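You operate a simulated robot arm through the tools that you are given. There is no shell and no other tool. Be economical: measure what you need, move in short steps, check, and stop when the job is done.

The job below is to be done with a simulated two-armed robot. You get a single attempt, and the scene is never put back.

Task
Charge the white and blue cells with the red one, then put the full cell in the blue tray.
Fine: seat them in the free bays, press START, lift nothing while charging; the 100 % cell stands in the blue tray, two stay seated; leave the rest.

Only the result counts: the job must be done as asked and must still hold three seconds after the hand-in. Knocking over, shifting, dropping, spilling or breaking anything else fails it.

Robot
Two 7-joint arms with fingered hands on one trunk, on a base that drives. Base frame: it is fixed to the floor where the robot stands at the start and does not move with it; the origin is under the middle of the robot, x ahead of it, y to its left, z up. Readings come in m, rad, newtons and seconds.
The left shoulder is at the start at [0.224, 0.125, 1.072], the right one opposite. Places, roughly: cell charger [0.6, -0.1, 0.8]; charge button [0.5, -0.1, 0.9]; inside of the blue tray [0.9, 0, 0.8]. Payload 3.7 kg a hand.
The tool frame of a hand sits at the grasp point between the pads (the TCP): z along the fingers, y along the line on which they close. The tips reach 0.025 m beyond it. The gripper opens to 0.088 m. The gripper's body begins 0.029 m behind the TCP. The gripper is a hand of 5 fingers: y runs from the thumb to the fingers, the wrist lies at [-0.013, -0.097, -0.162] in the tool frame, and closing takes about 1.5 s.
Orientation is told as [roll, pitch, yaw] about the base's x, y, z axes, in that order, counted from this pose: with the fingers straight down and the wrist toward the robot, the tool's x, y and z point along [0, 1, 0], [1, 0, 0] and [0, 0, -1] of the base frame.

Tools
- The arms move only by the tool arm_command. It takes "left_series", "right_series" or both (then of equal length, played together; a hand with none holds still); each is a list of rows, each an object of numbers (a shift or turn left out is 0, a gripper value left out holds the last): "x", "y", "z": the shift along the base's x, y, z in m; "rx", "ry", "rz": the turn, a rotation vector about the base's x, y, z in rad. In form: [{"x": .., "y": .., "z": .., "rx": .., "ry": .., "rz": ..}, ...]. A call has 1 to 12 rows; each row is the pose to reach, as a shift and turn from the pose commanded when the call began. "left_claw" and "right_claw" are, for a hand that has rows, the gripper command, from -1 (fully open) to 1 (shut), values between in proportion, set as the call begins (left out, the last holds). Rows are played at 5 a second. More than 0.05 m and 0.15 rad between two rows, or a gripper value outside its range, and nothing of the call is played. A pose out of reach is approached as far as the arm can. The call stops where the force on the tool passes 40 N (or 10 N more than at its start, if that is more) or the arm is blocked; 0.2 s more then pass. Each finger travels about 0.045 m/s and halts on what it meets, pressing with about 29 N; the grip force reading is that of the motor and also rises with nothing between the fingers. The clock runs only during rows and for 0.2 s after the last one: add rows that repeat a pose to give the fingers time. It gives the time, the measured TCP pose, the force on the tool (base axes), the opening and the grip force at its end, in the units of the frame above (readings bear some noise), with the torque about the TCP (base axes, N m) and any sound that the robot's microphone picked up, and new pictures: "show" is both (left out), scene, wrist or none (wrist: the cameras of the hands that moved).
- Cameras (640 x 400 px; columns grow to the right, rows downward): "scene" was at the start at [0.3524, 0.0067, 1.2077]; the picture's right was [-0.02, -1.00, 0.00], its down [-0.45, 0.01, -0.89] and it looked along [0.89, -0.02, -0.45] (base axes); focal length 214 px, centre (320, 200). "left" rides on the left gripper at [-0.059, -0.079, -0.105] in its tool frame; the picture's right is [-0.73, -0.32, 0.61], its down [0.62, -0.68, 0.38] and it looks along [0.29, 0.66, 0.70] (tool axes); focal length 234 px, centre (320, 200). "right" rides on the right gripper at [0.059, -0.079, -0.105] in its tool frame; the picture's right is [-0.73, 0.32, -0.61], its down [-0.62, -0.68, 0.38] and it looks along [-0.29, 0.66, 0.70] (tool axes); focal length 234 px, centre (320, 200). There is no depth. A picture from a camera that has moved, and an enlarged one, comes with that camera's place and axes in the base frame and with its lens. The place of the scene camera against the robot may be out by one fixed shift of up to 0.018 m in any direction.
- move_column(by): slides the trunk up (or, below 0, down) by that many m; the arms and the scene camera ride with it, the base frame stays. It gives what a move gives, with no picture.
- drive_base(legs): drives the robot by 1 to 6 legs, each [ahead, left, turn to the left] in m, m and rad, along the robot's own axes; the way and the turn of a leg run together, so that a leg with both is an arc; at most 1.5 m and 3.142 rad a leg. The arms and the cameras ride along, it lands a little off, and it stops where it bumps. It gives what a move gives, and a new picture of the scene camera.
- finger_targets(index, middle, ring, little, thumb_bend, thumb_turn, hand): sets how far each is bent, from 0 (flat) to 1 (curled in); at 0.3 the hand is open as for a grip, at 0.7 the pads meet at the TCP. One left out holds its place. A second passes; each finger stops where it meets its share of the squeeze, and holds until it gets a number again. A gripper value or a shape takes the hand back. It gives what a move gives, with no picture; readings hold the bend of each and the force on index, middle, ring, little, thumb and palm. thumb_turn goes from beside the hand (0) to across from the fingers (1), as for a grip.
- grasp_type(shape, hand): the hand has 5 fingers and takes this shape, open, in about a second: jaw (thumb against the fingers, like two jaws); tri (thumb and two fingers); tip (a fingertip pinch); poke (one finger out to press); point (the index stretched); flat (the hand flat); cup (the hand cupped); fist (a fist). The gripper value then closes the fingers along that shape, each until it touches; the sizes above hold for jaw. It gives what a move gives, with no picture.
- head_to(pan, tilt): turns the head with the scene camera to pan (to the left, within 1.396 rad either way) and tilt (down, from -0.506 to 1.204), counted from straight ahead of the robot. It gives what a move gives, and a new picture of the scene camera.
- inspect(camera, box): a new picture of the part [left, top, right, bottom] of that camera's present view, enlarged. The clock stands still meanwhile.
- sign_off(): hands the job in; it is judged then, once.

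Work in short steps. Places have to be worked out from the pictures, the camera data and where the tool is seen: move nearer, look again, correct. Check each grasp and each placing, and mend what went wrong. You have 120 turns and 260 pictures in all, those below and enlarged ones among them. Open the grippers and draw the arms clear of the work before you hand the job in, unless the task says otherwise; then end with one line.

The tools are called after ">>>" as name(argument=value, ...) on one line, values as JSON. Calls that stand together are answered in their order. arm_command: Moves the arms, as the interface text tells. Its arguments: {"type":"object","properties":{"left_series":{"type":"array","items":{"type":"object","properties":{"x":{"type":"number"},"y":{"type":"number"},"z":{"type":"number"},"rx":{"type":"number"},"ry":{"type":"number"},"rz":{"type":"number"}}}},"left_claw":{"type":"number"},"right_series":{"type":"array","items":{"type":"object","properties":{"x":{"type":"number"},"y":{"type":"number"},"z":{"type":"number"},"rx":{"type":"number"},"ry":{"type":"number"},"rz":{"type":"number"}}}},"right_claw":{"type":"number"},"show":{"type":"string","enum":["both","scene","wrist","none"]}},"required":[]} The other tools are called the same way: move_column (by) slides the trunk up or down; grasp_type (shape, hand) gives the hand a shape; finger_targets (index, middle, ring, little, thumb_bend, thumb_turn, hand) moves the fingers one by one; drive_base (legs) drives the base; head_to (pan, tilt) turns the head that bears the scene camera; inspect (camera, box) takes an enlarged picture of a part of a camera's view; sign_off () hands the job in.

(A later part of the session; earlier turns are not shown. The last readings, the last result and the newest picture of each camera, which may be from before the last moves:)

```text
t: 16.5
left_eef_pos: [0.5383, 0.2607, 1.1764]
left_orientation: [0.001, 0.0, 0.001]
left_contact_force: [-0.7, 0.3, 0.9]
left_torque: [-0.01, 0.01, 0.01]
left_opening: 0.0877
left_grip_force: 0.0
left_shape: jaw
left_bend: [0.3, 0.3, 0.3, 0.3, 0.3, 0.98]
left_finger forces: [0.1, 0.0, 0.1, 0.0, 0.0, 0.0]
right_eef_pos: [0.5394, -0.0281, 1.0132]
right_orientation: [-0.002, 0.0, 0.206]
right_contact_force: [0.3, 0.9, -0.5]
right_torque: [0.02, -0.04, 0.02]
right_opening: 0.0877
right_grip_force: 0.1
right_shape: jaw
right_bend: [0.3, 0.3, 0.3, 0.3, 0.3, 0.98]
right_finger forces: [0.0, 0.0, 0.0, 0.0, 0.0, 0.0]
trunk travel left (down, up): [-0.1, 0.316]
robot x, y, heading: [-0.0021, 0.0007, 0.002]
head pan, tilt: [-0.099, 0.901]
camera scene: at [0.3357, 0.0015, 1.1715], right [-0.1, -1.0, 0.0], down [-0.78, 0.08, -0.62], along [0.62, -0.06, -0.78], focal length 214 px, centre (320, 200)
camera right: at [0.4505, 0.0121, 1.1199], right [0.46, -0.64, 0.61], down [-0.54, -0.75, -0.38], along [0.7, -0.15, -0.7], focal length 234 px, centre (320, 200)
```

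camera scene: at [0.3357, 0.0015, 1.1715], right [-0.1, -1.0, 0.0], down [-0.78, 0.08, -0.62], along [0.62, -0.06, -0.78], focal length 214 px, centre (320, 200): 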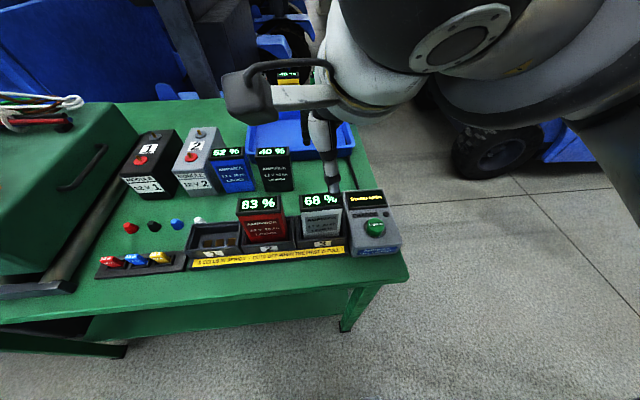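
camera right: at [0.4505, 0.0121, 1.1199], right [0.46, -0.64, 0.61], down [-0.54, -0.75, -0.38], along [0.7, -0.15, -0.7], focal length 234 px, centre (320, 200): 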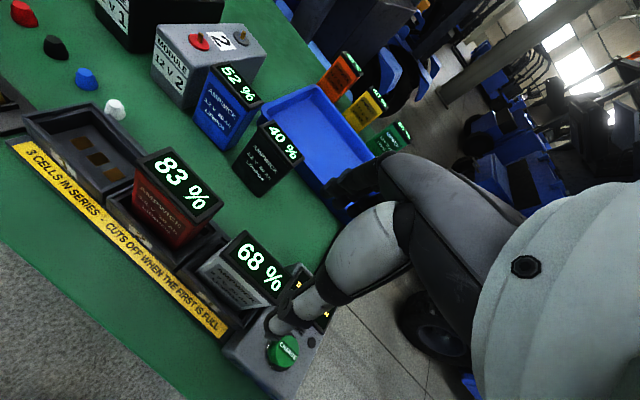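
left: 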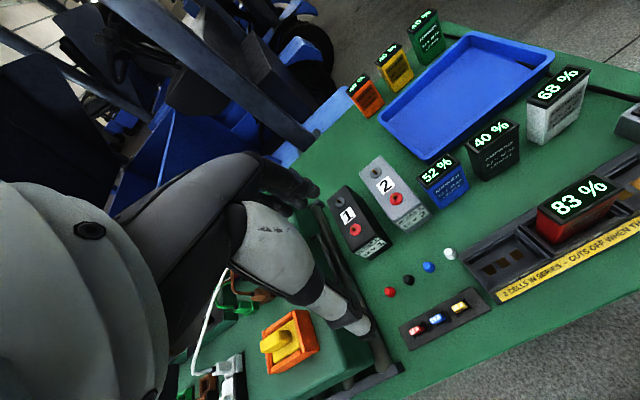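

White is seated in bay 3. I withdraw the right arm to its side and bring the left hand above the blue cell.

>>> arm_command(right_series=[{"z": 0.04}, {"y": -0.03, "z": 0.07}, {"x": -0.003, "y": -0.06, "z": 0.095, "rz": -0.04}, {"x": -0.006, "y": -0.095, "z": 0.115, "rz": -0.08}, {"x": -0.01, "y": -0.13, "z": 0.135, "rz": -0.12}, {"x": -0.015, "y": -0.17, "z": 0.155, "rz": -0.16}, {"x": -0.02, "y": -0.207, "z": 0.17, "rz": -0.206}, {"x": -0.02, "y": -0.207, "z": 0.17, "rz": -0.206}], left_series=[{"x": 0.024, "y": -0.02, "z": -0.02}, {"x": 0.048, "y": -0.04, "z": -0.04}, {"x": 0.072, "y": -0.06, "z": -0.06}, {"x": 0.096, "y": -0.08, "z": -0.08}, {"x": 0.12, "y": -0.1, "z": -0.1}, {"x": 0.15, "y": -0.12, "z": -0.12, "rz": 0.03}, {"x": 0.15, "y": -0.12, "z": -0.12, "rz": 0.03}, {"x": 0.15, "y": -0.12, "z": -0.12, "rz": 0.03}], left_claw=-1, right_claw=-1)

>>> inspect(camera="left", box=[280, 160, 600, 400])

```text
t: 18.3
left_eef_pos: [0.6885, 0.1409, 1.0554]
left_orientation: [0.0, 0.002, 0.028]
left_contact_force: [0.6, 0.6, -1.2]
left_torque: [0.0, 0.0, -0.04]
left_opening: 0.0878
left_grip_force: 0.1
left_shape: jaw
left_bend: [0.3, 0.3, 0.3, 0.3, 0.3, 0.98]
left_finger forces: [0.1, 0.0, 0.0, 0.0, 0.1, 0.1]
right_eef_pos: [0.5206, -0.2361, 1.1845]
right_orientation: [0.0, 0.001, 0.0]
right_contact_force: [1.2, 0.6, 0.2]
right_torque: [0.02, 0.0, 0.0]
right_opening: 0.0877
right_grip_force: 0.0
right_shape: jaw
right_bend: [0.3, 0.3, 0.3, 0.3, 0.3, 0.98]
right_finger forces: [0.0, 0.0, 0.1, 0.0, 0.1, 0.0]
trunk travel left (down, up): [-0.1, 0.316]
robot x, y, heading: [0.0039, -0.0012, 0.005]
head pan, tilt: [-0.099, 0.901]
camera scene: at [0.3367, 0.0015, 1.171], right [-0.1, -1.0, 0.0], down [-0.78, 0.08, -0.62], along [0.62, -0.06, -0.78], focal length 214 px, centre (320, 200)
camera right: at [0.4416, -0.1777, 1.2899], right [0.32, -0.73, 0.61], down [-0.68, -0.62, -0.38], along [0.66, -0.29, -0.7], focal length 234 px, centre (320, 200)
camera left: at [0.6113, 0.0799, 1.1598], right [-0.3, -0.74, -0.61], down [-0.7, 0.6, -0.38], along [0.65, 0.31, -0.7], focal length 234 px, centre (320, 200)
```

scene: 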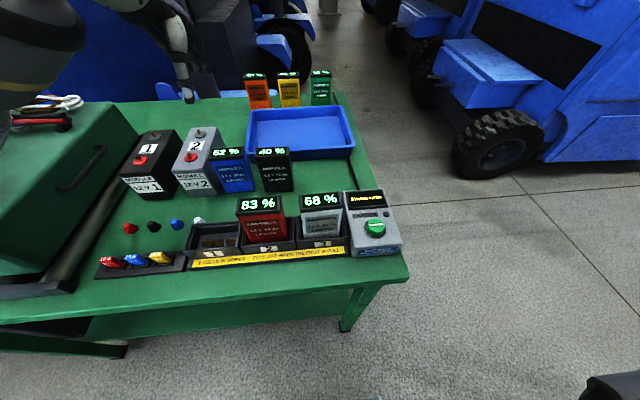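
right: 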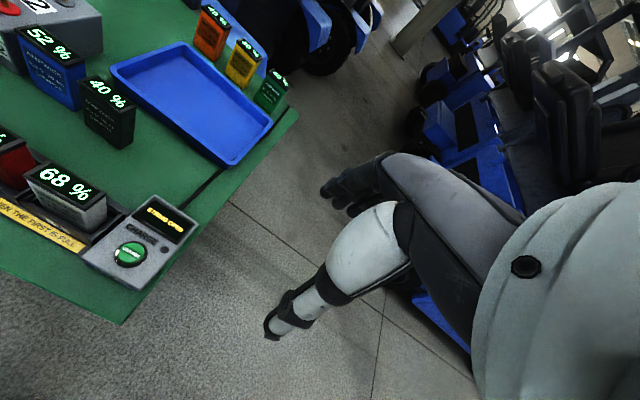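
left: 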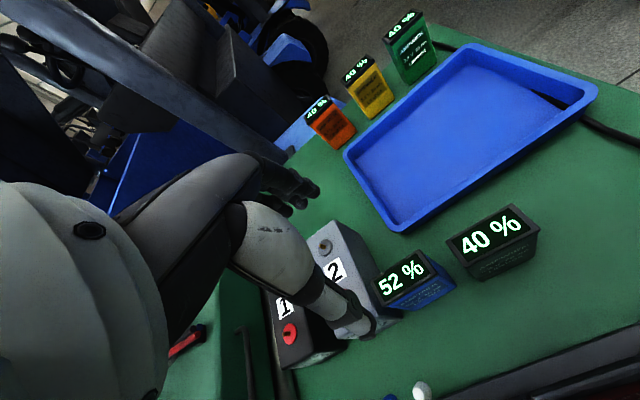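

```text
1.67 times, centred on (440, 280) of left
camera zoom: at [0.6113, 0.0799, 1.1598], right [-0.3, -0.74, -0.61], down [-0.7, 0.6, -0.38], along [0.65, 0.31, -0.7], focal length 390 px, centre (120, 67)
```

zoom: 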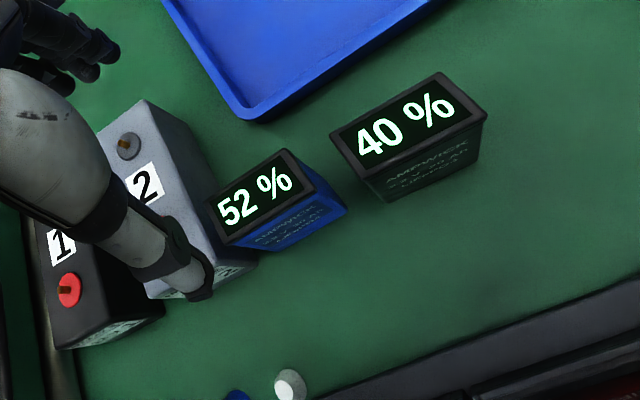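

Blue centre ≈ (0.686,0.141), yaw ≈ 0.04; the module's face at y≈0.194 leaves room. I lower the left hand to z≈0.892.

>>> arm_command(left_series=[{"x": -0.001, "z": -0.04, "rz": 0.01}, {"x": -0.001, "z": -0.08, "rz": 0.01}, {"x": -0.001, "z": -0.115, "rz": 0.01}, {"x": -0.001, "z": -0.14, "rz": 0.01}, {"x": -0.001, "z": -0.163, "rz": 0.01}, {"x": -0.001, "z": -0.163, "rz": 0.01}])

>>> inspect(camera="right", box=[0, 0, 160, 120])

>>> inspect(camera="scene", box=[140, 80, 340, 220])

```text
t: 19.7
left_eef_pos: [0.686, 0.1423, 0.8935]
left_orientation: [-0.001, 0.001, 0.04]
left_contact_force: [0.1, 0.3, 0.0]
left_torque: [-0.02, 0.04, 0.01]
left_opening: 0.0878
left_grip_force: 0.0
left_shape: jaw
left_bend: [0.3, 0.3, 0.3, 0.3, 0.3, 0.98]
left_finger forces: [0.0, 0.0, 0.0, 0.0, 0.0, 0.0]
right_eef_pos: [0.5188, -0.2365, 1.1833]
right_orientation: [-0.001, 0.0, 0.0]
right_contact_force: [-0.1, 1.1, 0.4]
right_torque: [-0.01, 0.01, 0.0]
right_opening: 0.0878
right_grip_force: 0.1
right_shape: jaw
right_bend: [0.3, 0.3, 0.3, 0.3, 0.3, 0.98]
right_finger forces: [0.1, 0.0, 0.1, 0.0, 0.0, 0.1]
trunk travel left (down, up): [-0.1, 0.316]
robot x, y, heading: [0.0001, -0.0007, 0.003]
head pan, tilt: [-0.099, 0.901]
camera scene: at [0.3361, 0.0015, 1.1713], right [-0.1, -1.0, 0.0], down [-0.78, 0.08, -0.62], along [0.62, -0.06, -0.78], focal length 214 px, centre (320, 200)
camera left: at [0.6098, 0.0801, 0.9977], right [-0.29, -0.74, -0.61], down [-0.71, 0.6, -0.38], along [0.65, 0.32, -0.7], focal length 234 px, centre (320, 200)
```

scene: 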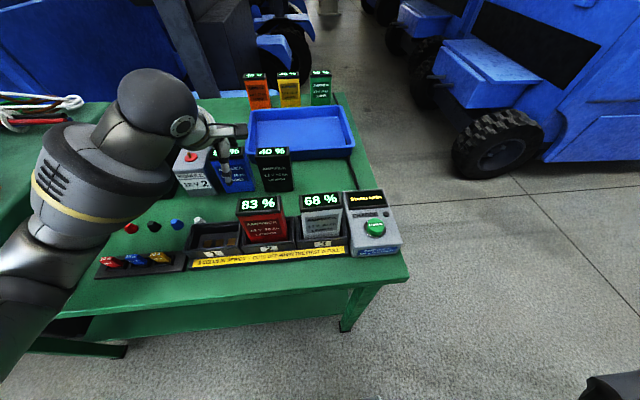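
left: 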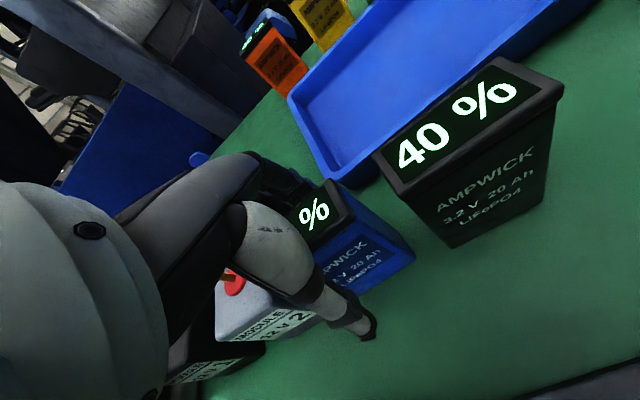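

```text
3.33 times, centred on (80, 60) of right
camera zoom: at [0.4409, -0.1774, 1.2901], right [0.32, -0.73, 0.61], down [-0.68, -0.62, -0.38], along [0.66, -0.29, -0.7], focal length 781 px, centre (1120, 667)
```

zoom: 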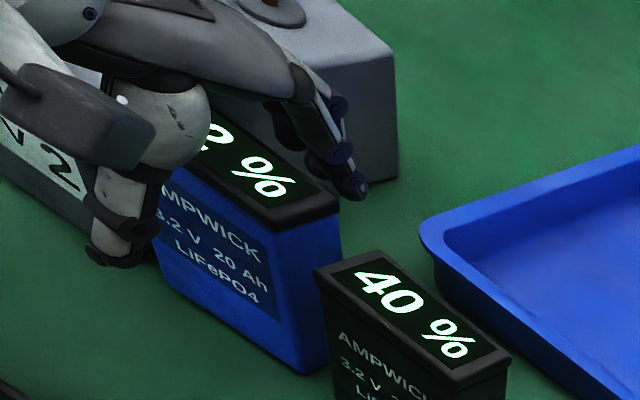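

```text
2.86 times, centred on (240, 150) of scene
camera zoom: at [0.3361, 0.0015, 1.1713], right [-0.1, -1.0, 0.0], down [-0.78, 0.08, -0.62], along [0.62, -0.06, -0.78], focal length 613 px, centre (549, 343)
```

zoom: 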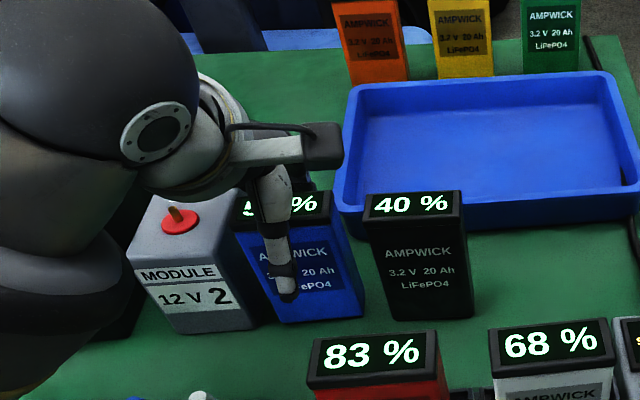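

Everything clear of the module and the black cell; closing the left hand.

>>> arm_command(left_series=[{"z": 0}, {"z": 0}, {"z": 0}, {"z": 0}, {"z": 0}, {"z": 0}, {"z": 0}, {"z": 0}], left_claw=1, show="none")

>>> inspect(camera="right", box=[0, 0, 160, 120])

>>> inspect(camera="scene", box=[140, 80, 340, 220])

```text
t: 21.5
left_eef_pos: [0.6868, 0.1427, 0.8938]
left_orientation: [0.001, 0.002, 0.039]
left_contact_force: [-0.5, 0.4, 0.3]
left_torque: [-0.03, 0.06, -0.02]
left_opening: 0.0246
left_grip_force: 28.7
left_shape: jaw
left_bend: [0.74, 0.55, 0.55, 0.58, 0.75, 1.0]
left_finger forces: [14.9, 6.5, 3.2, 1.3, 26.8, 0.0]
right_eef_pos: [0.5189, -0.2354, 1.1848]
right_orientation: [0.0, -0.001, 0.0]
right_contact_force: [-0.6, -0.4, -0.2]
right_torque: [-0.01, 0.03, -0.01]
right_opening: 0.0878
right_grip_force: 0.0
right_shape: jaw
right_bend: [0.3, 0.3, 0.3, 0.3, 0.3, 0.98]
right_finger forces: [0.0, 0.0, 0.0, 0.0, 0.0, 0.0]
trunk travel left (down, up): [-0.1, 0.316]
robot x, y, heading: [0.0004, 0.0006, 0.0]
head pan, tilt: [-0.099, 0.901]
```

```text
3.33 times, centred on (80, 60) of right
camera zoom: at [0.4409, -0.1774, 1.2901], right [0.32, -0.73, 0.61], down [-0.68, -0.62, -0.38], along [0.66, -0.29, -0.7], focal length 781 px, centre (1120, 667)
```

zoom: 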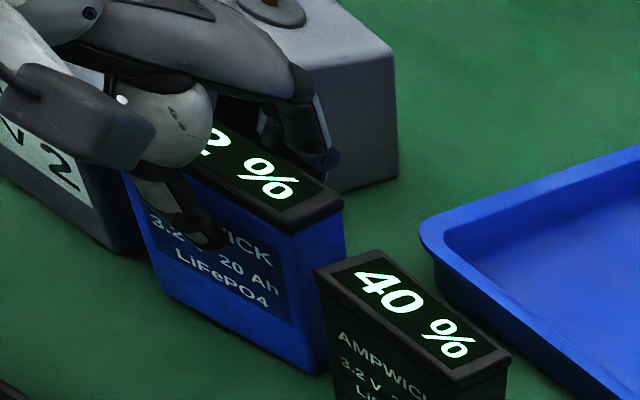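

```text
2.86 times, centred on (240, 150) of scene
camera zoom: at [0.3361, 0.0015, 1.1713], right [-0.1, -1.0, 0.0], down [-0.78, 0.08, -0.62], along [0.62, -0.06, -0.78], focal length 613 px, centre (549, 343)
```

zoom: 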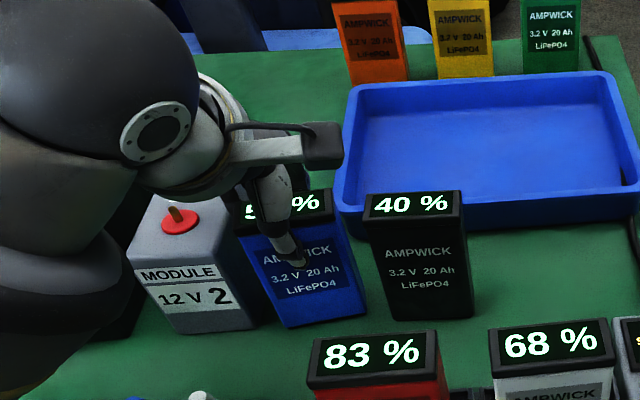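

Gripped, slight twist as expected. Lift 0.10 m, turn -0.15, and carry toward bay 1.

>>> arm_command(left_series=[{"z": 0.02}, {"z": 0.05}, {"z": 0.08}, {"z": 0.1}, {"x": -0.035, "y": 0.005, "z": 0.1, "rz": -0.04}, {"x": -0.07, "y": 0.01, "z": 0.1, "rz": -0.08}, {"x": -0.105, "y": 0.015, "z": 0.1, "rz": -0.12}, {"x": -0.145, "y": 0.02, "z": 0.1, "rz": -0.16}, {"x": -0.145, "y": 0.02, "z": 0.1, "rz": -0.16}, {"x": -0.145, "y": 0.02, "z": 0.1, "rz": -0.16}], show="none")

>>> inspect(camera="scene", box=[160, 130, 320, 270])

>>> inspect(camera="left", box=[260, 140, 520, 340])

```text
t: 23.7
left_eef_pos: [0.5598, 0.1612, 0.9986]
left_orientation: [0.0, 0.002, -0.12]
left_contact_force: [-0.5, -0.7, -4.4]
left_torque: [-0.05, 0.03, 0.0]
left_opening: 0.0243
left_grip_force: 28.9
left_shape: jaw
left_bend: [0.74, 0.56, 0.57, 0.59, 0.75, 0.99]
left_finger forces: [16.1, 6.5, 3.3, 0.6, 26.5, 0.1]
left hand out of reach, approached as far as the arm can: row 8, 9, 10
right_eef_pos: [0.5202, -0.237, 1.1838]
right_orientation: [0.0, 0.0, 0.0]
right_contact_force: [0.5, 0.0, 0.0]
right_torque: [0.03, -0.01, 0.02]
right_opening: 0.0876
right_grip_force: 0.0
right_shape: jaw
right_bend: [0.3, 0.3, 0.3, 0.3, 0.3, 0.98]
right_finger forces: [0.0, 0.0, 0.0, 0.1, 0.0, 0.1]
trunk travel left (down, up): [-0.1, 0.316]
robot x, y, heading: [-0.0035, -0.0055, 0.003]
head pan, tilt: [-0.099, 0.901]
```

```text
2.86 times, centred on (240, 200) of scene
camera zoom: at [0.3362, 0.0015, 1.1712], right [-0.1, -1.0, 0.0], down [-0.78, 0.08, -0.62], along [0.62, -0.06, -0.78], focal length 613 px, centre (549, 200)
```

zoom: 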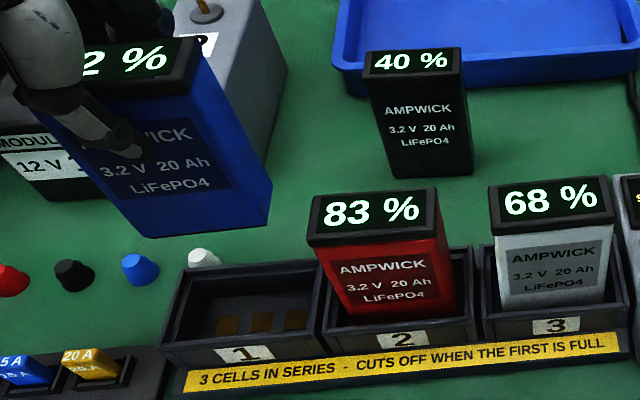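

```text
2.00 times, centred on (390, 240) of left
camera zoom: at [0.4741, 0.1112, 1.1032], right [-0.41, -0.68, -0.61], down [-0.6, 0.7, -0.38], along [0.69, 0.21, -0.7], focal length 468 px, centre (180, 120)
```

zoom: 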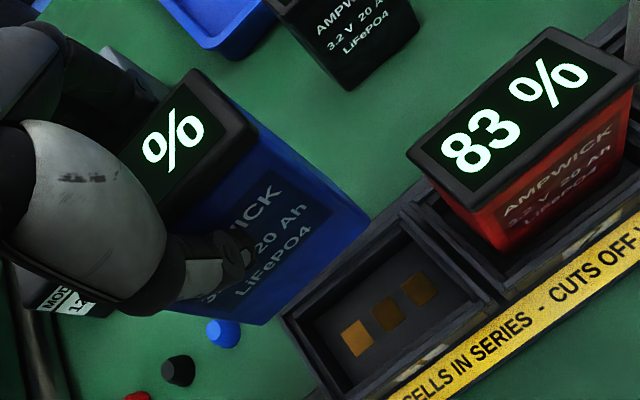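

The arm is too folded to come nearer (stopped at x≈0.56). I raise the cell a little, then back the base by 0.10 m so that bay 1 is in comfortable reach.

>>> arm_command(left_series=[{"x": 0.02, "z": 0.03}, {"x": 0.035, "z": 0.04}, {"x": 0.035, "z": 0.04}], show="none")

>>> drive_base(legs=[[-0.1, 0, 0]])

```text
t: 24.5
left_eef_pos: [0.5943, 0.1614, 1.0386]
left_orientation: [0.002, -0.001, -0.121]
left_contact_force: [0.3, -1.4, -4.1]
left_torque: [-0.01, -0.02, 0.01]
left_opening: 0.0243
left_grip_force: 29.0
left_shape: jaw
left_bend: [0.74, 0.56, 0.57, 0.59, 0.75, 0.99]
left_finger forces: [16.3, 6.5, 3.2, 0.3, 26.3, 0.0]
right_eef_pos: [0.5191, -0.2355, 1.1836]
right_orientation: [0.001, 0.002, 0.0]
right_contact_force: [0.2, -0.1, 0.4]
right_torque: [-0.02, 0.02, 0.01]
right_opening: 0.0881
right_grip_force: 0.1
right_shape: jaw
right_bend: [0.3, 0.3, 0.3, 0.3, 0.3, 0.98]
right_finger forces: [0.0, 0.0, 0.0, 0.0, 0.1, 0.1]
trunk travel left (down, up): [-0.1, 0.316]
robot x, y, heading: [0.0008, 0.0015, -0.004]
head pan, tilt: [-0.099, 0.901]
```

```text
t: 25.6
left_eef_pos: [0.4948, 0.161, 1.0394]
left_orientation: [-0.002, -0.001, -0.119]
left_contact_force: [-0.1, -0.4, -4.2]
left_torque: [0.0, -0.04, 0.0]
left_opening: 0.0245
left_grip_force: 29.0
left_shape: jaw
left_bend: [0.74, 0.56, 0.57, 0.59, 0.75, 0.99]
left_finger forces: [16.3, 6.5, 3.3, 0.5, 26.5, 0.0]
right_eef_pos: [0.4195, -0.2363, 1.1854]
right_orientation: [0.0, 0.0, 0.0]
right_contact_force: [-0.4, -0.7, 0.6]
right_torque: [-0.01, -0.03, 0.02]
right_opening: 0.0877
right_grip_force: 0.1
right_shape: jaw
right_bend: [0.3, 0.3, 0.3, 0.3, 0.3, 0.98]
right_finger forces: [0.1, 0.1, 0.1, 0.0, 0.1, 0.0]
trunk travel left (down, up): [-0.1, 0.316]
robot x, y, heading: [-0.0968, 0.0001, -0.001]
head pan, tilt: [-0.099, 0.901]
camera scene: at [0.2358, 0.0016, 1.1713], right [-0.1, -1.0, 0.0], down [-0.78, 0.08, -0.62], along [0.62, -0.06, -0.78], focal length 214 px, centre (320, 200)
```

scene: 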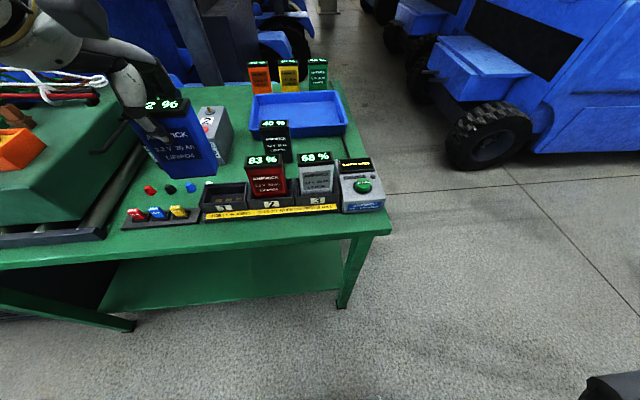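

Base is back 0.10 m. I bring the cell over bay 1 and turn another -0.05, then measure.

>>> arm_command(left_series=[{"x": 0.022, "z": -0.01, "rz": -0.05}, {"x": 0.043, "y": 0.001, "z": -0.03, "rz": -0.05}, {"x": 0.043, "y": 0.001, "z": -0.05, "rz": -0.05}, {"x": 0.043, "y": 0.001, "z": -0.05, "rz": -0.05}], show="none")

>>> inspect(camera="scene", box=[180, 100, 340, 230])

>>> inspect(camera="left", box=[260, 140, 520, 340])

>>> inspect(camera="right", box=[0, 0, 240, 160])

```text
t: 26.6
left_eef_pos: [0.5373, 0.1609, 0.9878]
left_orientation: [-0.001, 0.0, -0.169]
left_contact_force: [-0.1, 0.1, -4.4]
left_torque: [0.03, 0.02, 0.0]
left_opening: 0.0242
left_grip_force: 29.0
left_shape: jaw
left_bend: [0.74, 0.56, 0.57, 0.59, 0.75, 0.99]
left_finger forces: [16.3, 6.4, 3.3, 0.5, 26.5, 0.0]
right_eef_pos: [0.4184, -0.2364, 1.183]
right_orientation: [0.001, 0.0, 0.0]
right_contact_force: [0.0, 0.4, -0.2]
right_torque: [0.01, 0.0, 0.01]
right_opening: 0.0875
right_grip_force: 0.0
right_shape: jaw
right_bend: [0.3, 0.3, 0.3, 0.3, 0.3, 0.98]
right_finger forces: [0.0, 0.0, 0.1, 0.0, 0.1, 0.0]
trunk travel left (down, up): [-0.1, 0.316]
robot x, y, heading: [-0.0966, 0.0001, 0.002]
head pan, tilt: [-0.099, 0.901]
```

```text
3.08 times, centred on (260, 165) of scene
camera zoom: at [0.2362, 0.0015, 1.1713], right [-0.1, -1.0, 0.0], down [-0.78, 0.08, -0.62], along [0.62, -0.06, -0.78], focal length 660 px, centre (505, 308)
```

zoom: 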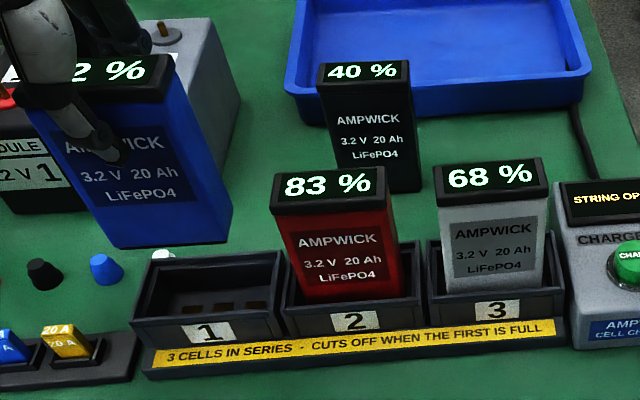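

```text
2.00 times, centred on (390, 240) of left
camera zoom: at [0.4492, 0.1174, 1.0933], right [-0.44, -0.66, -0.61], down [-0.57, 0.73, -0.38], along [0.7, 0.17, -0.7], focal length 468 px, centre (180, 120)
```

zoom: 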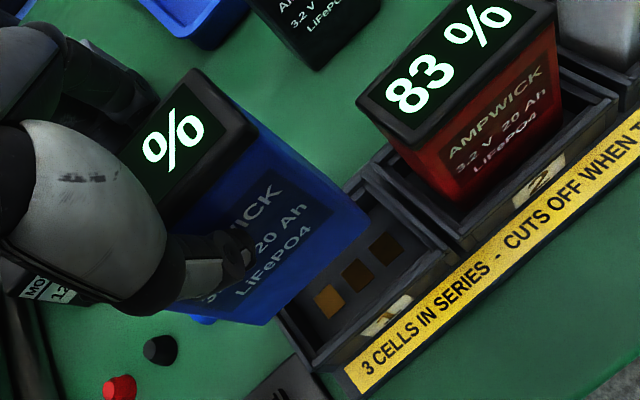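

```text
2.50 times, centred on (120, 80) of right
camera zoom: at [0.3412, -0.1774, 1.2901], right [0.32, -0.73, 0.61], down [-0.68, -0.62, -0.38], along [0.66, -0.29, -0.7], focal length 585 px, centre (820, 500)
```

zoom: 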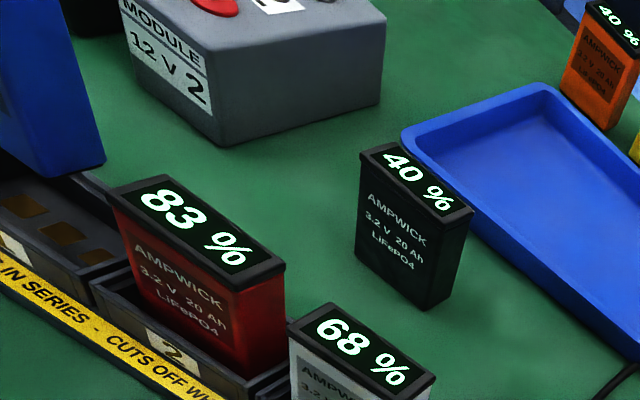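

Aligned with bay 1 within a few mm; I add +0.015 yaw and lower 0.048 m to check entry.

>>> arm_command(left_series=[{"z": -0.02, "rz": 0.015}, {"z": -0.035, "rz": 0.015}, {"z": -0.048, "rz": 0.015}, {"z": -0.048, "rz": 0.015}], show="none")

>>> inspect(camera="scene", box=[200, 130, 300, 230])

>>> inspect(camera="left", box=[260, 140, 520, 340])

>>> inspect(camera="right", box=[0, 0, 160, 120])

```text
t: 27.6
left_eef_pos: [0.5374, 0.1618, 0.9402]
left_orientation: [0.0, 0.001, -0.153]
left_contact_force: [0.7, 0.3, -4.2]
left_torque: [0.04, 0.0, 0.0]
left_opening: 0.0243
left_grip_force: 29.0
left_shape: jaw
left_bend: [0.74, 0.56, 0.57, 0.59, 0.75, 0.99]
left_finger forces: [16.3, 6.5, 3.2, 0.3, 26.3, 0.1]
right_eef_pos: [0.4196, -0.236, 1.1838]
right_orientation: [-0.001, -0.001, 0.0]
right_contact_force: [-0.7, -0.2, 0.7]
right_torque: [0.02, -0.01, -0.05]
right_opening: 0.0879
right_grip_force: 0.0
right_shape: jaw
right_bend: [0.3, 0.3, 0.3, 0.3, 0.3, 0.98]
right_finger forces: [0.0, 0.0, 0.0, 0.0, 0.1, 0.0]
trunk travel left (down, up): [-0.1, 0.316]
robot x, y, heading: [-0.0995, -0.0033, 0.006]
head pan, tilt: [-0.099, 0.901]
```

```text
4.00 times, centred on (250, 180) of scene
camera zoom: at [0.2362, 0.0016, 1.1713], right [-0.1, -1.0, 0.0], down [-0.78, 0.08, -0.62], along [0.62, -0.06, -0.78], focal length 858 px, centre (600, 280)
```

zoom: 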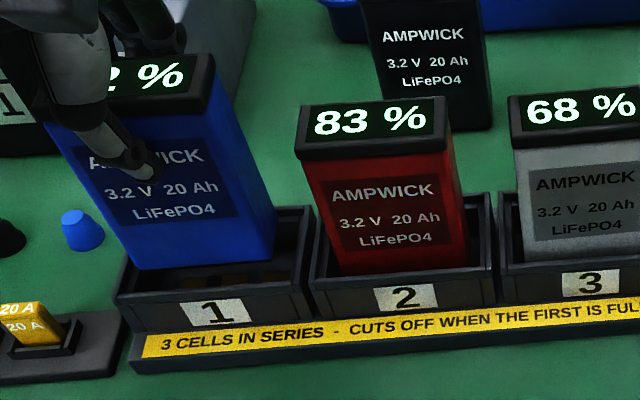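

```text
2.00 times, centred on (390, 240) of left
camera zoom: at [0.4497, 0.1157, 1.0455], right [-0.43, -0.67, -0.61], down [-0.58, 0.72, -0.38], along [0.69, 0.19, -0.7], focal length 468 px, centre (180, 120)
```

zoom: 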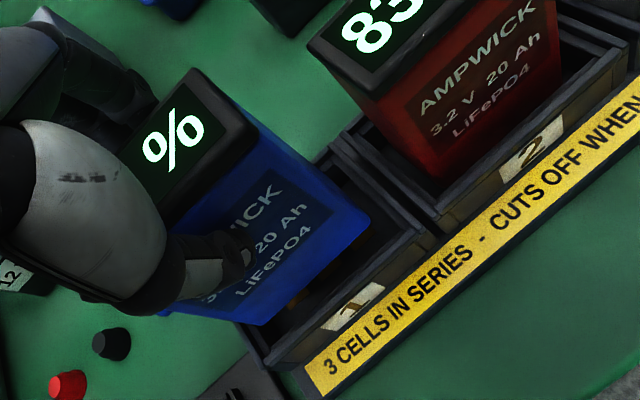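

```text
3.33 times, centred on (80, 60) of right
camera zoom: at [0.3412, -0.1773, 1.2901], right [0.32, -0.73, 0.61], down [-0.68, -0.62, -0.38], along [0.66, -0.29, -0.7], focal length 781 px, centre (1120, 667)
```

zoom: 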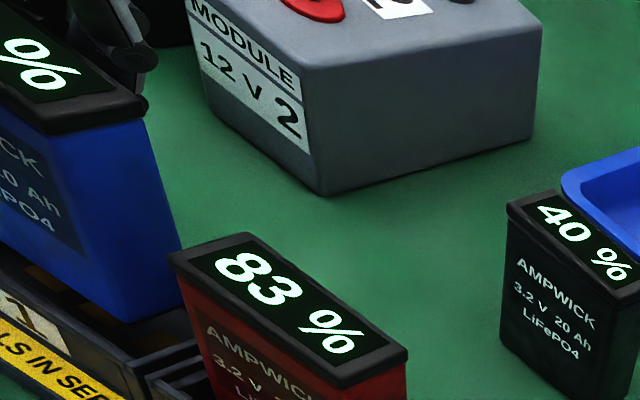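

Entry looks close to the left wall; I zoom to compare gaps on both sides.

>>> inspect(camera="left", box=[360, 200, 500, 340])

>>> inspect(camera="scene", box=[210, 165, 290, 225])

```text
2.86 times, centred on (430, 270) of left
camera zoom: at [0.4497, 0.1157, 1.0455], right [-0.43, -0.67, -0.61], down [-0.58, 0.72, -0.38], along [0.69, 0.19, -0.7], focal length 669 px, centre (6, 0)
```

zoom: 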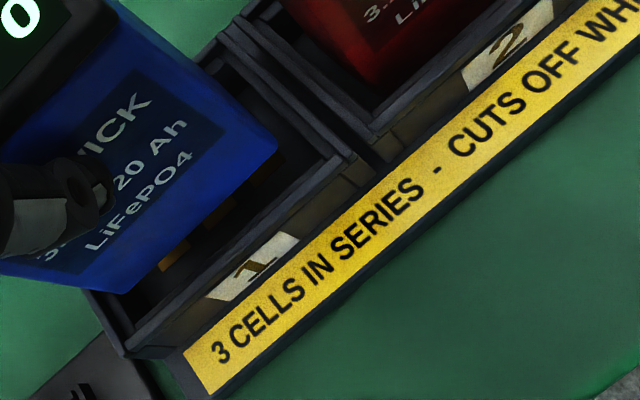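

```text
6.67 times, centred on (250, 195) of scene
camera zoom: at [0.2362, 0.0016, 1.1713], right [-0.1, -1.0, 0.0], down [-0.78, 0.08, -0.62], along [0.62, -0.06, -0.78], focal length 1430 px, centre (787, 233)
```

zoom: 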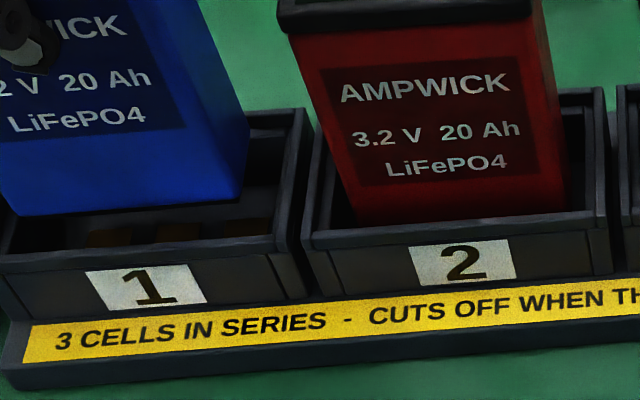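

There is about 4 mm less gap on the left; I shift 4 mm to the right and lower to the floor.

>>> arm_command(left_series=[{"x": -0.001, "y": -0.004}, {"x": -0.001, "y": -0.004, "z": -0.012}, {"x": -0.001, "y": -0.004, "z": -0.024}, {"x": -0.001, "y": -0.004, "z": -0.03}, {"x": -0.001, "y": -0.004, "z": -0.03}], show="none")

>>> inspect(camera="scene", box=[210, 155, 290, 225])

>>> inspect(camera="left", box=[320, 180, 500, 340])

```text
t: 28.8
left_eef_pos: [0.5357, 0.158, 0.9098]
left_orientation: [0.001, 0.001, -0.154]
left_contact_force: [-0.6, -0.4, -4.4]
left_torque: [-0.01, -0.01, 0.0]
left_opening: 0.0244
left_grip_force: 29.0
left_shape: jaw
left_bend: [0.74, 0.56, 0.57, 0.59, 0.75, 0.99]
left_finger forces: [16.3, 6.4, 3.2, 0.4, 26.4, 0.1]
right_eef_pos: [0.42, -0.2357, 1.1835]
right_orientation: [-0.001, -0.001, -0.001]
right_contact_force: [-0.4, 0.5, 0.4]
right_torque: [0.03, -0.02, 0.0]
right_opening: 0.0878
right_grip_force: 0.1
right_shape: jaw
right_bend: [0.3, 0.3, 0.3, 0.3, 0.3, 0.98]
right_finger forces: [0.1, 0.0, 0.0, 0.0, 0.0, 0.0]
trunk travel left (down, up): [-0.1, 0.316]
robot x, y, heading: [-0.0966, -0.0002, 0.0]
head pan, tilt: [-0.099, 0.901]
```

```text
5.71 times, centred on (250, 190) of scene
camera zoom: at [0.2363, 0.0016, 1.1712], right [-0.1, -1.0, 0.0], down [-0.78, 0.08, -0.62], along [0.62, -0.06, -0.78], focal length 1226 px, centre (720, 257)
```

zoom: 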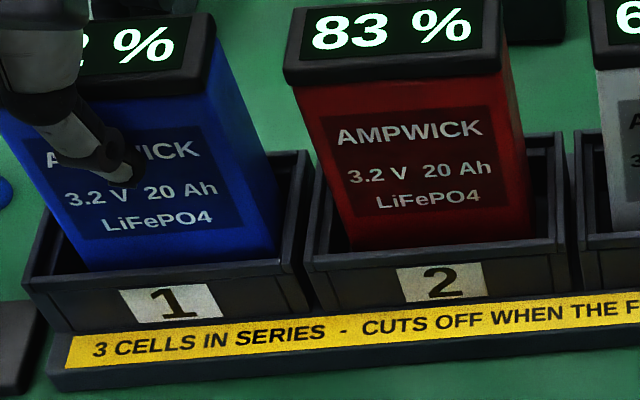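

```text
2.50 times, centred on (410, 260) of left
camera zoom: at [0.449, 0.1119, 1.0153], right [-0.43, -0.67, -0.61], down [-0.58, 0.72, -0.38], along [0.69, 0.19, -0.7], focal length 585 px, centre (95, 50)
```

zoom: 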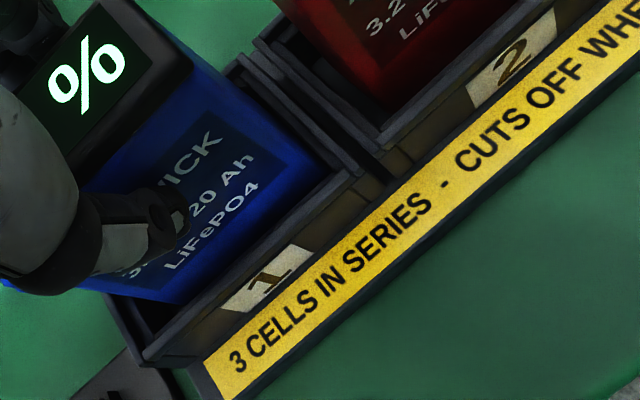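

Nicely centred in bay 1. Lowering the last millimetres onto the floor.

>>> arm_command(left_series=[{"z": -0.002}, {"z": -0.004}, {"z": -0.006}, {"z": -0.006}], show="none")

```text
t: 29.8
left_eef_pos: [0.5353, 0.1578, 0.9064]
left_orientation: [0.0, -0.003, -0.153]
left_contact_force: [1.6, 0.9, 7.6]
left_torque: [0.01, -0.02, -0.01]
left_opening: 0.0246
left_grip_force: 28.7
left_shape: jaw
left_bend: [0.74, 0.56, 0.57, 0.59, 0.75, 0.99]
left_finger forces: [17.5, 7.5, 3.8, 0.7, 27.6, 0.1]
right_eef_pos: [0.4182, -0.2349, 1.1845]
right_orientation: [0.001, -0.001, 0.001]
right_contact_force: [0.3, 0.4, 0.1]
right_torque: [0.04, 0.01, 0.02]
right_opening: 0.0875
right_grip_force: 0.1
right_shape: jaw
right_bend: [0.3, 0.3, 0.3, 0.3, 0.3, 0.98]
right_finger forces: [0.0, 0.0, 0.0, 0.0, 0.1, 0.1]
trunk travel left (down, up): [-0.1, 0.316]
robot x, y, heading: [-0.1003, -0.0003, -0.002]
head pan, tilt: [-0.099, 0.901]
```

Contact made. Open and rise.

>>> arm_command(left_series=[{"z": 0.001}, {"z": 0.001}, {"z": 0.001}, {"z": 0.001}, {"z": 0.001}, {"z": 0.001}, {"z": 0.001}, {"z": 0.001}, {"z": 0.01}, {"z": 0.04}, {"z": 0.08}, {"z": 0.12}], left_claw=-1)

>>> inspect(camera="scene", box=[190, 130, 400, 230])

```text
t: 32.4
left_eef_pos: [0.5354, 0.1577, 1.0251]
left_orientation: [0.002, 0.0, -0.157]
left_contact_force: [0.3, -0.4, 0.9]
left_torque: [0.02, -0.02, 0.02]
left_opening: 0.0876
left_grip_force: 0.0
left_shape: jaw
left_bend: [0.3, 0.3, 0.3, 0.3, 0.3, 0.98]
left_finger forces: [0.0, 0.0, 0.0, 0.0, 0.0, 0.2]
right_eef_pos: [0.4182, -0.2352, 1.1834]
right_orientation: [-0.001, -0.002, -0.002]
right_contact_force: [0.1, -0.3, 0.2]
right_torque: [0.03, -0.01, 0.0]
right_opening: 0.0876
right_grip_force: 0.1
right_shape: jaw
right_bend: [0.3, 0.3, 0.3, 0.3, 0.3, 0.98]
right_finger forces: [0.1, 0.0, 0.0, 0.0, 0.1, 0.0]
trunk travel left (down, up): [-0.1, 0.316]
robot x, y, heading: [-0.102, -0.0015, 0.002]
head pan, tilt: [-0.099, 0.901]
camera scene: at [0.2351, 0.0015, 1.1718], right [-0.1, -1.0, 0.0], down [-0.78, 0.08, -0.62], along [0.62, -0.06, -0.78], focal length 214 px, centre (320, 200)
camera left: at [0.448, 0.1116, 1.13], right [-0.43, -0.67, -0.61], down [-0.58, 0.72, -0.38], along [0.69, 0.19, -0.7], focal length 234 px, centre (320, 200)
```

scene: 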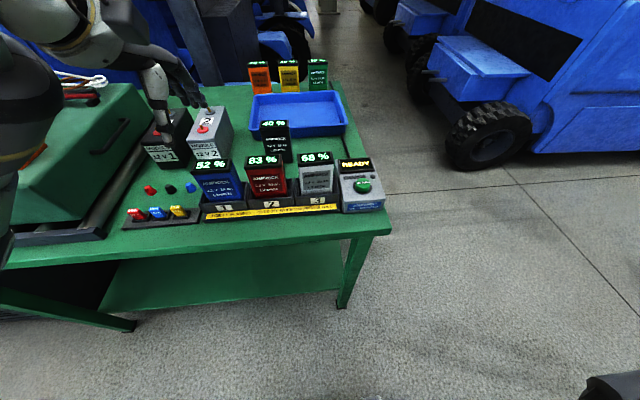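
left: 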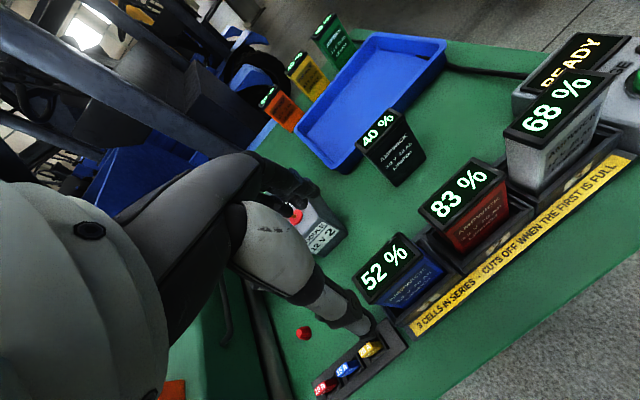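

```text
3.05 times, centred on (295, 180) of scene
camera zoom: at [0.2351, 0.0015, 1.1718], right [-0.1, -1.0, 0.0], down [-0.78, 0.08, -0.62], along [0.62, -0.06, -0.78], focal length 654 px, centre (396, 261)
```

zoom: 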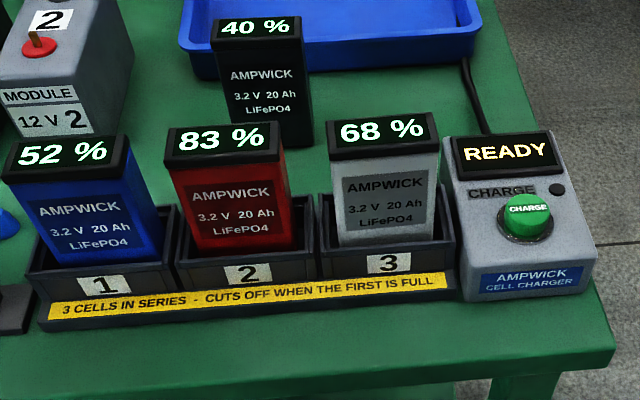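

READY is shown. I retract the left arm and give the right hand the poke shape.

>>> arm_command(left_series=[{"z": 0.04}, {"x": -0.01, "y": 0.025, "z": 0.075, "rz": 0.04}, {"x": -0.035, "y": 0.05, "z": 0.1, "rz": 0.08}, {"x": -0.065, "y": 0.075, "z": 0.125, "rz": 0.12}, {"x": -0.095, "y": 0.1, "z": 0.15, "rz": 0.155}], show="none")

>>> grasp_type(hand="right", shape="poke")

>>> arm_command(right_series=[{"x": 0.03, "y": 0.02, "z": -0.02}, {"x": 0.06, "y": 0.04, "z": -0.04}, {"x": 0.09, "y": 0.06, "z": -0.06}, {"x": 0.1, "y": 0.08, "z": -0.09}, {"x": 0.1, "y": 0.1, "z": -0.12}, {"x": 0.1, "y": 0.1, "z": -0.12}])

```text
t: 33.6
left_eef_pos: [0.4382, 0.2599, 1.1761]
left_orientation: [-0.001, -0.002, 0.0]
left_contact_force: [-1.3, -0.5, 0.8]
left_torque: [-0.02, 0.0, 0.03]
left_opening: 0.0876
left_grip_force: 0.0
left_shape: jaw
left_bend: [0.3, 0.3, 0.3, 0.3, 0.3, 0.98]
left_finger forces: [0.0, 0.0, 0.1, 0.1, 0.0, 0.1]
right_eef_pos: [0.417, -0.2345, 1.1862]
right_orientation: [-0.001, -0.004, -0.001]
right_contact_force: [-0.2, 0.5, 1.8]
right_torque: [0.01, -0.02, 0.01]
right_opening: 0.088
right_grip_force: 0.0
right_shape: jaw
right_bend: [0.3, 0.3, 0.3, 0.3, 0.3, 0.98]
right_finger forces: [0.2, 0.0, 0.0, 0.0, 0.0, 0.0]
trunk travel left (down, up): [-0.1, 0.316]
robot x, y, heading: [-0.1024, 0.0006, 0.002]
head pan, tilt: [-0.099, 0.901]
```

```text
t: 34.5
left_eef_pos: [0.4416, 0.2576, 1.1743]
left_orientation: [0.001, 0.0, 0.0]
left_contact_force: [0.3, -0.3, -0.3]
left_torque: [0.02, 0.06, -0.01]
left_opening: 0.0877
left_grip_force: 0.0
left_shape: jaw
left_bend: [0.3, 0.3, 0.3, 0.3, 0.3, 0.98]
left_finger forces: [0.1, 0.0, 0.1, 0.0, 0.0, 0.0]
right_eef_pos: [0.4201, -0.2362, 1.1837]
right_orientation: [-0.001, 0.0, 0.0]
right_contact_force: [-0.6, 0.1, 0.3]
right_torque: [-0.02, 0.07, 0.0]
right_opening: 0.0
right_grip_force: 0.0
right_shape: poke
right_bend: [0.7, 0.7, 0.99, 0.99, 1.0, 1.0]
right_finger forces: [0.0, 0.0, 0.0, 0.0, 0.0, 0.0]
trunk travel left (down, up): [-0.1, 0.316]
robot x, y, heading: [-0.1015, 0.0003, -0.003]
head pan, tilt: [-0.099, 0.901]
```

```text
t: 35.9
left_eef_pos: [0.4403, 0.2588, 1.1759]
left_orientation: [-0.002, 0.0, 0.001]
left_contact_force: [1.1, -0.6, -0.2]
left_torque: [0.02, 0.01, -0.01]
left_opening: 0.0877
left_grip_force: 0.1
left_shape: jaw
left_bend: [0.3, 0.3, 0.3, 0.3, 0.3, 0.98]
left_finger forces: [0.2, 0.1, 0.1, 0.0, 0.0, 0.0]
right_eef_pos: [0.5193, -0.1365, 1.0642]
right_orientation: [0.0, 0.0, 0.001]
right_contact_force: [-0.5, 1.1, 0.5]
right_torque: [-0.01, 0.03, -0.01]
right_opening: 0.0
right_grip_force: 0.1
right_shape: poke
right_bend: [0.7, 0.7, 0.99, 0.99, 1.0, 1.0]
right_finger forces: [0.0, 0.0, 0.0, 0.1, 0.0, 0.1]
trunk travel left (down, up): [-0.1, 0.316]
robot x, y, heading: [-0.0983, -0.0009, -0.0]
head pan, tilt: [-0.099, 0.901]
camera scene: at [0.2356, 0.0014, 1.1715], right [-0.1, -1.0, 0.0], down [-0.78, 0.08, -0.62], along [0.62, -0.06, -0.78], focal length 214 px, centre (320, 200)
camera right: at [0.4408, -0.0778, 1.1703], right [0.32, -0.73, 0.61], down [-0.68, -0.62, -0.38], along [0.66, -0.29, -0.7], focal length 234 px, centre (320, 200)
```

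scene: 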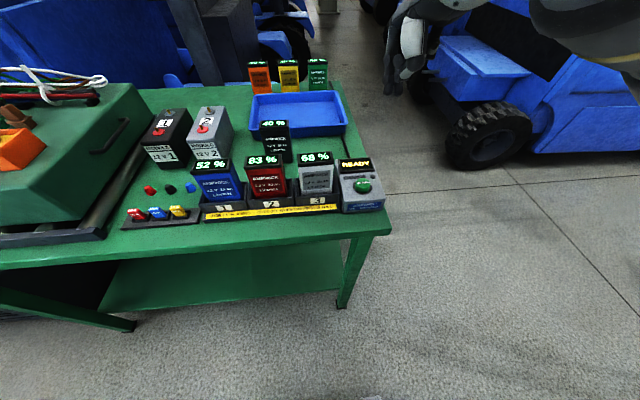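
right: 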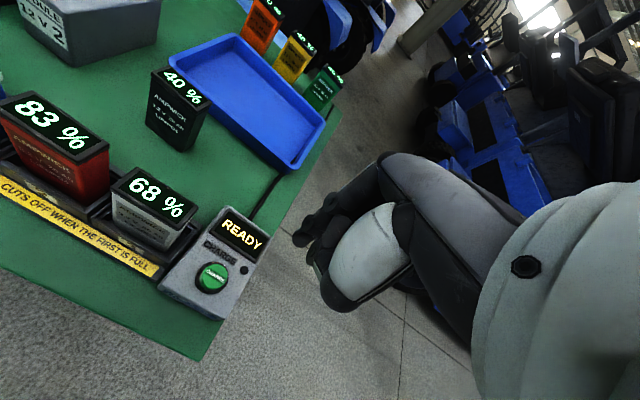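

Button triangulates to ≈ (0.526,-0.124,0.840). I zoom on the fingers to find the poking tip.

>>> inspect(camera="right", box=[160, 130, 440, 330])

>>> inspect(camera="scene", box=[340, 0, 500, 110])

```text
2.00 times, centred on (300, 230) of right
camera zoom: at [0.4408, -0.0778, 1.1703], right [0.32, -0.73, 0.61], down [-0.68, -0.62, -0.38], along [0.66, -0.29, -0.7], focal length 468 px, centre (360, 140)
```

zoom: 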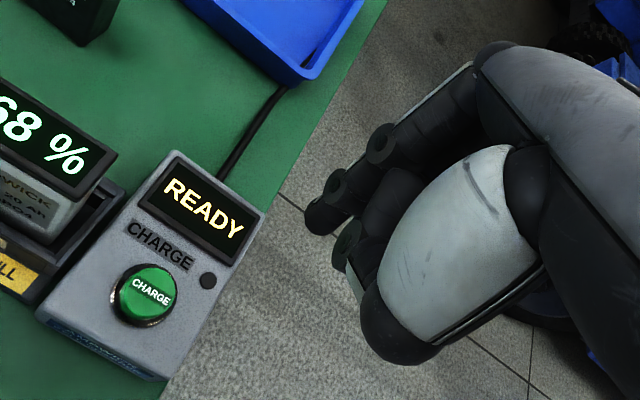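

```text
3.64 times, centred on (420, 55) of scene
camera zoom: at [0.2356, 0.0014, 1.1715], right [-0.1, -1.0, 0.0], down [-0.78, 0.08, -0.62], along [0.62, -0.06, -0.78], focal length 780 px, centre (-44, 727)
```

zoom: 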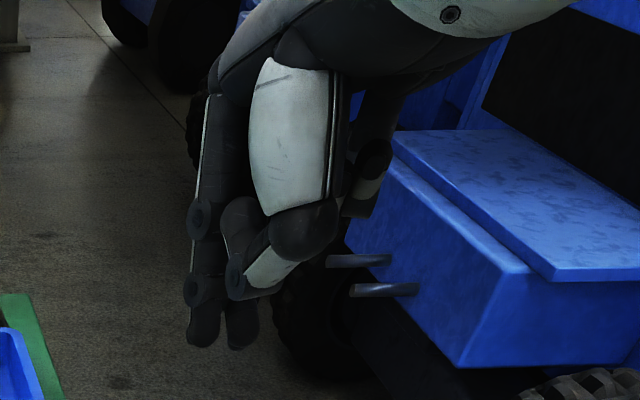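

Two fingers are extended; I curl the middle one so only the index pokes, then look.

>>> finger_targets(hand="right", middle=1.0)

>>> arm_command(right_series=[{"y": 0.006, "z": -0.04}, {"y": 0.013, "z": -0.08}, {"y": 0.013, "z": -0.12}, {"y": 0.013, "z": -0.12}], show="none")

>>> inspect(camera="right", box=[160, 130, 440, 330])

>>> inspect(camera="scene", box=[280, 100, 440, 220])

```text
t: 36.9
left_eef_pos: [0.4408, 0.2587, 1.175]
left_orientation: [0.002, 0.0, 0.002]
left_contact_force: [0.1, -0.5, 0.3]
left_torque: [0.0, 0.02, -0.03]
left_opening: 0.0875
left_grip_force: 0.0
left_shape: jaw
left_bend: [0.3, 0.3, 0.3, 0.3, 0.3, 0.98]
left_finger forces: [0.0, 0.1, 0.0, 0.1, 0.0, 0.1]
right_eef_pos: [0.5196, -0.1368, 1.0639]
right_orientation: [0.0, 0.001, 0.0]
right_contact_force: [0.3, 0.8, 0.9]
right_torque: [0.04, 0.03, 0.02]
right_opening: 0.023
right_grip_force: 0.1
right_shape: fingers
right_bend: [0.7, 1.0, 0.99, 0.99, 1.0, 1.0]
right_finger forces: [0.0, 0.0, 0.0, 0.0, 0.0, 0.1]
trunk travel left (down, up): [-0.1, 0.316]
robot x, y, heading: [-0.0986, -0.0008, 0.001]
head pan, tilt: [-0.099, 0.901]
```

```text
t: 37.9
left_eef_pos: [0.4408, 0.2587, 1.1734]
left_orientation: [-0.001, 0.0, 0.0]
left_contact_force: [0.1, 0.3, -0.1]
left_torque: [0.03, 0.02, 0.05]
left_opening: 0.0876
left_grip_force: 0.0
left_shape: jaw
left_bend: [0.3, 0.3, 0.3, 0.3, 0.3, 0.98]
left_finger forces: [0.0, 0.0, 0.1, 0.0, 0.1, 0.0]
right_eef_pos: [0.5199, -0.1226, 0.9452]
right_orientation: [0.001, -0.001, -0.001]
right_contact_force: [1.2, -0.2, -0.1]
right_torque: [0.01, 0.02, -0.03]
right_opening: 0.0229
right_grip_force: 0.0
right_shape: fingers
right_bend: [0.7, 1.0, 0.99, 0.99, 1.0, 1.0]
right_finger forces: [0.1, 0.0, 0.0, 0.1, 0.0, 0.1]
trunk travel left (down, up): [-0.1, 0.316]
robot x, y, heading: [-0.1021, 0.0037, -0.004]
head pan, tilt: [-0.099, 0.901]
```

```text
2.00 times, centred on (300, 230) of right
camera zoom: at [0.4408, -0.064, 1.051], right [0.32, -0.73, 0.61], down [-0.68, -0.62, -0.38], along [0.66, -0.29, -0.7], focal length 468 px, centre (360, 140)
```

zoom: 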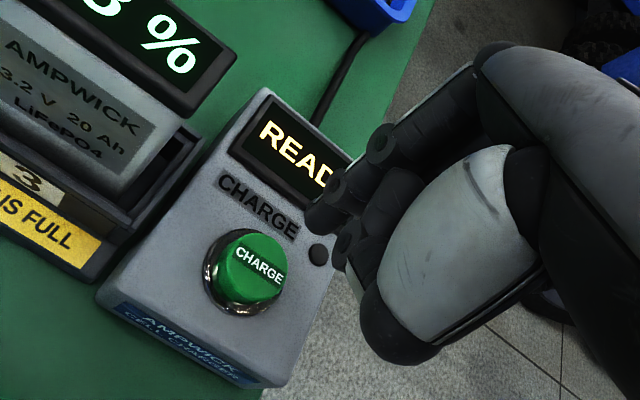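

```text
3.33 times, centred on (360, 160) of scene
camera zoom: at [0.2357, 0.0016, 1.1715], right [-0.1, -1.0, 0.0], down [-0.78, 0.08, -0.62], along [0.62, -0.06, -0.78], focal length 715 px, centre (187, 333)
```

zoom: 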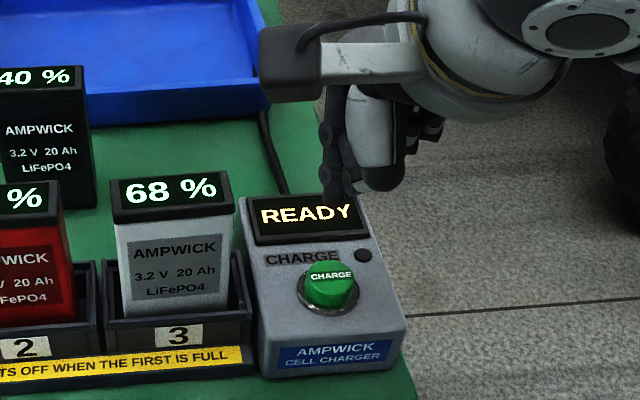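

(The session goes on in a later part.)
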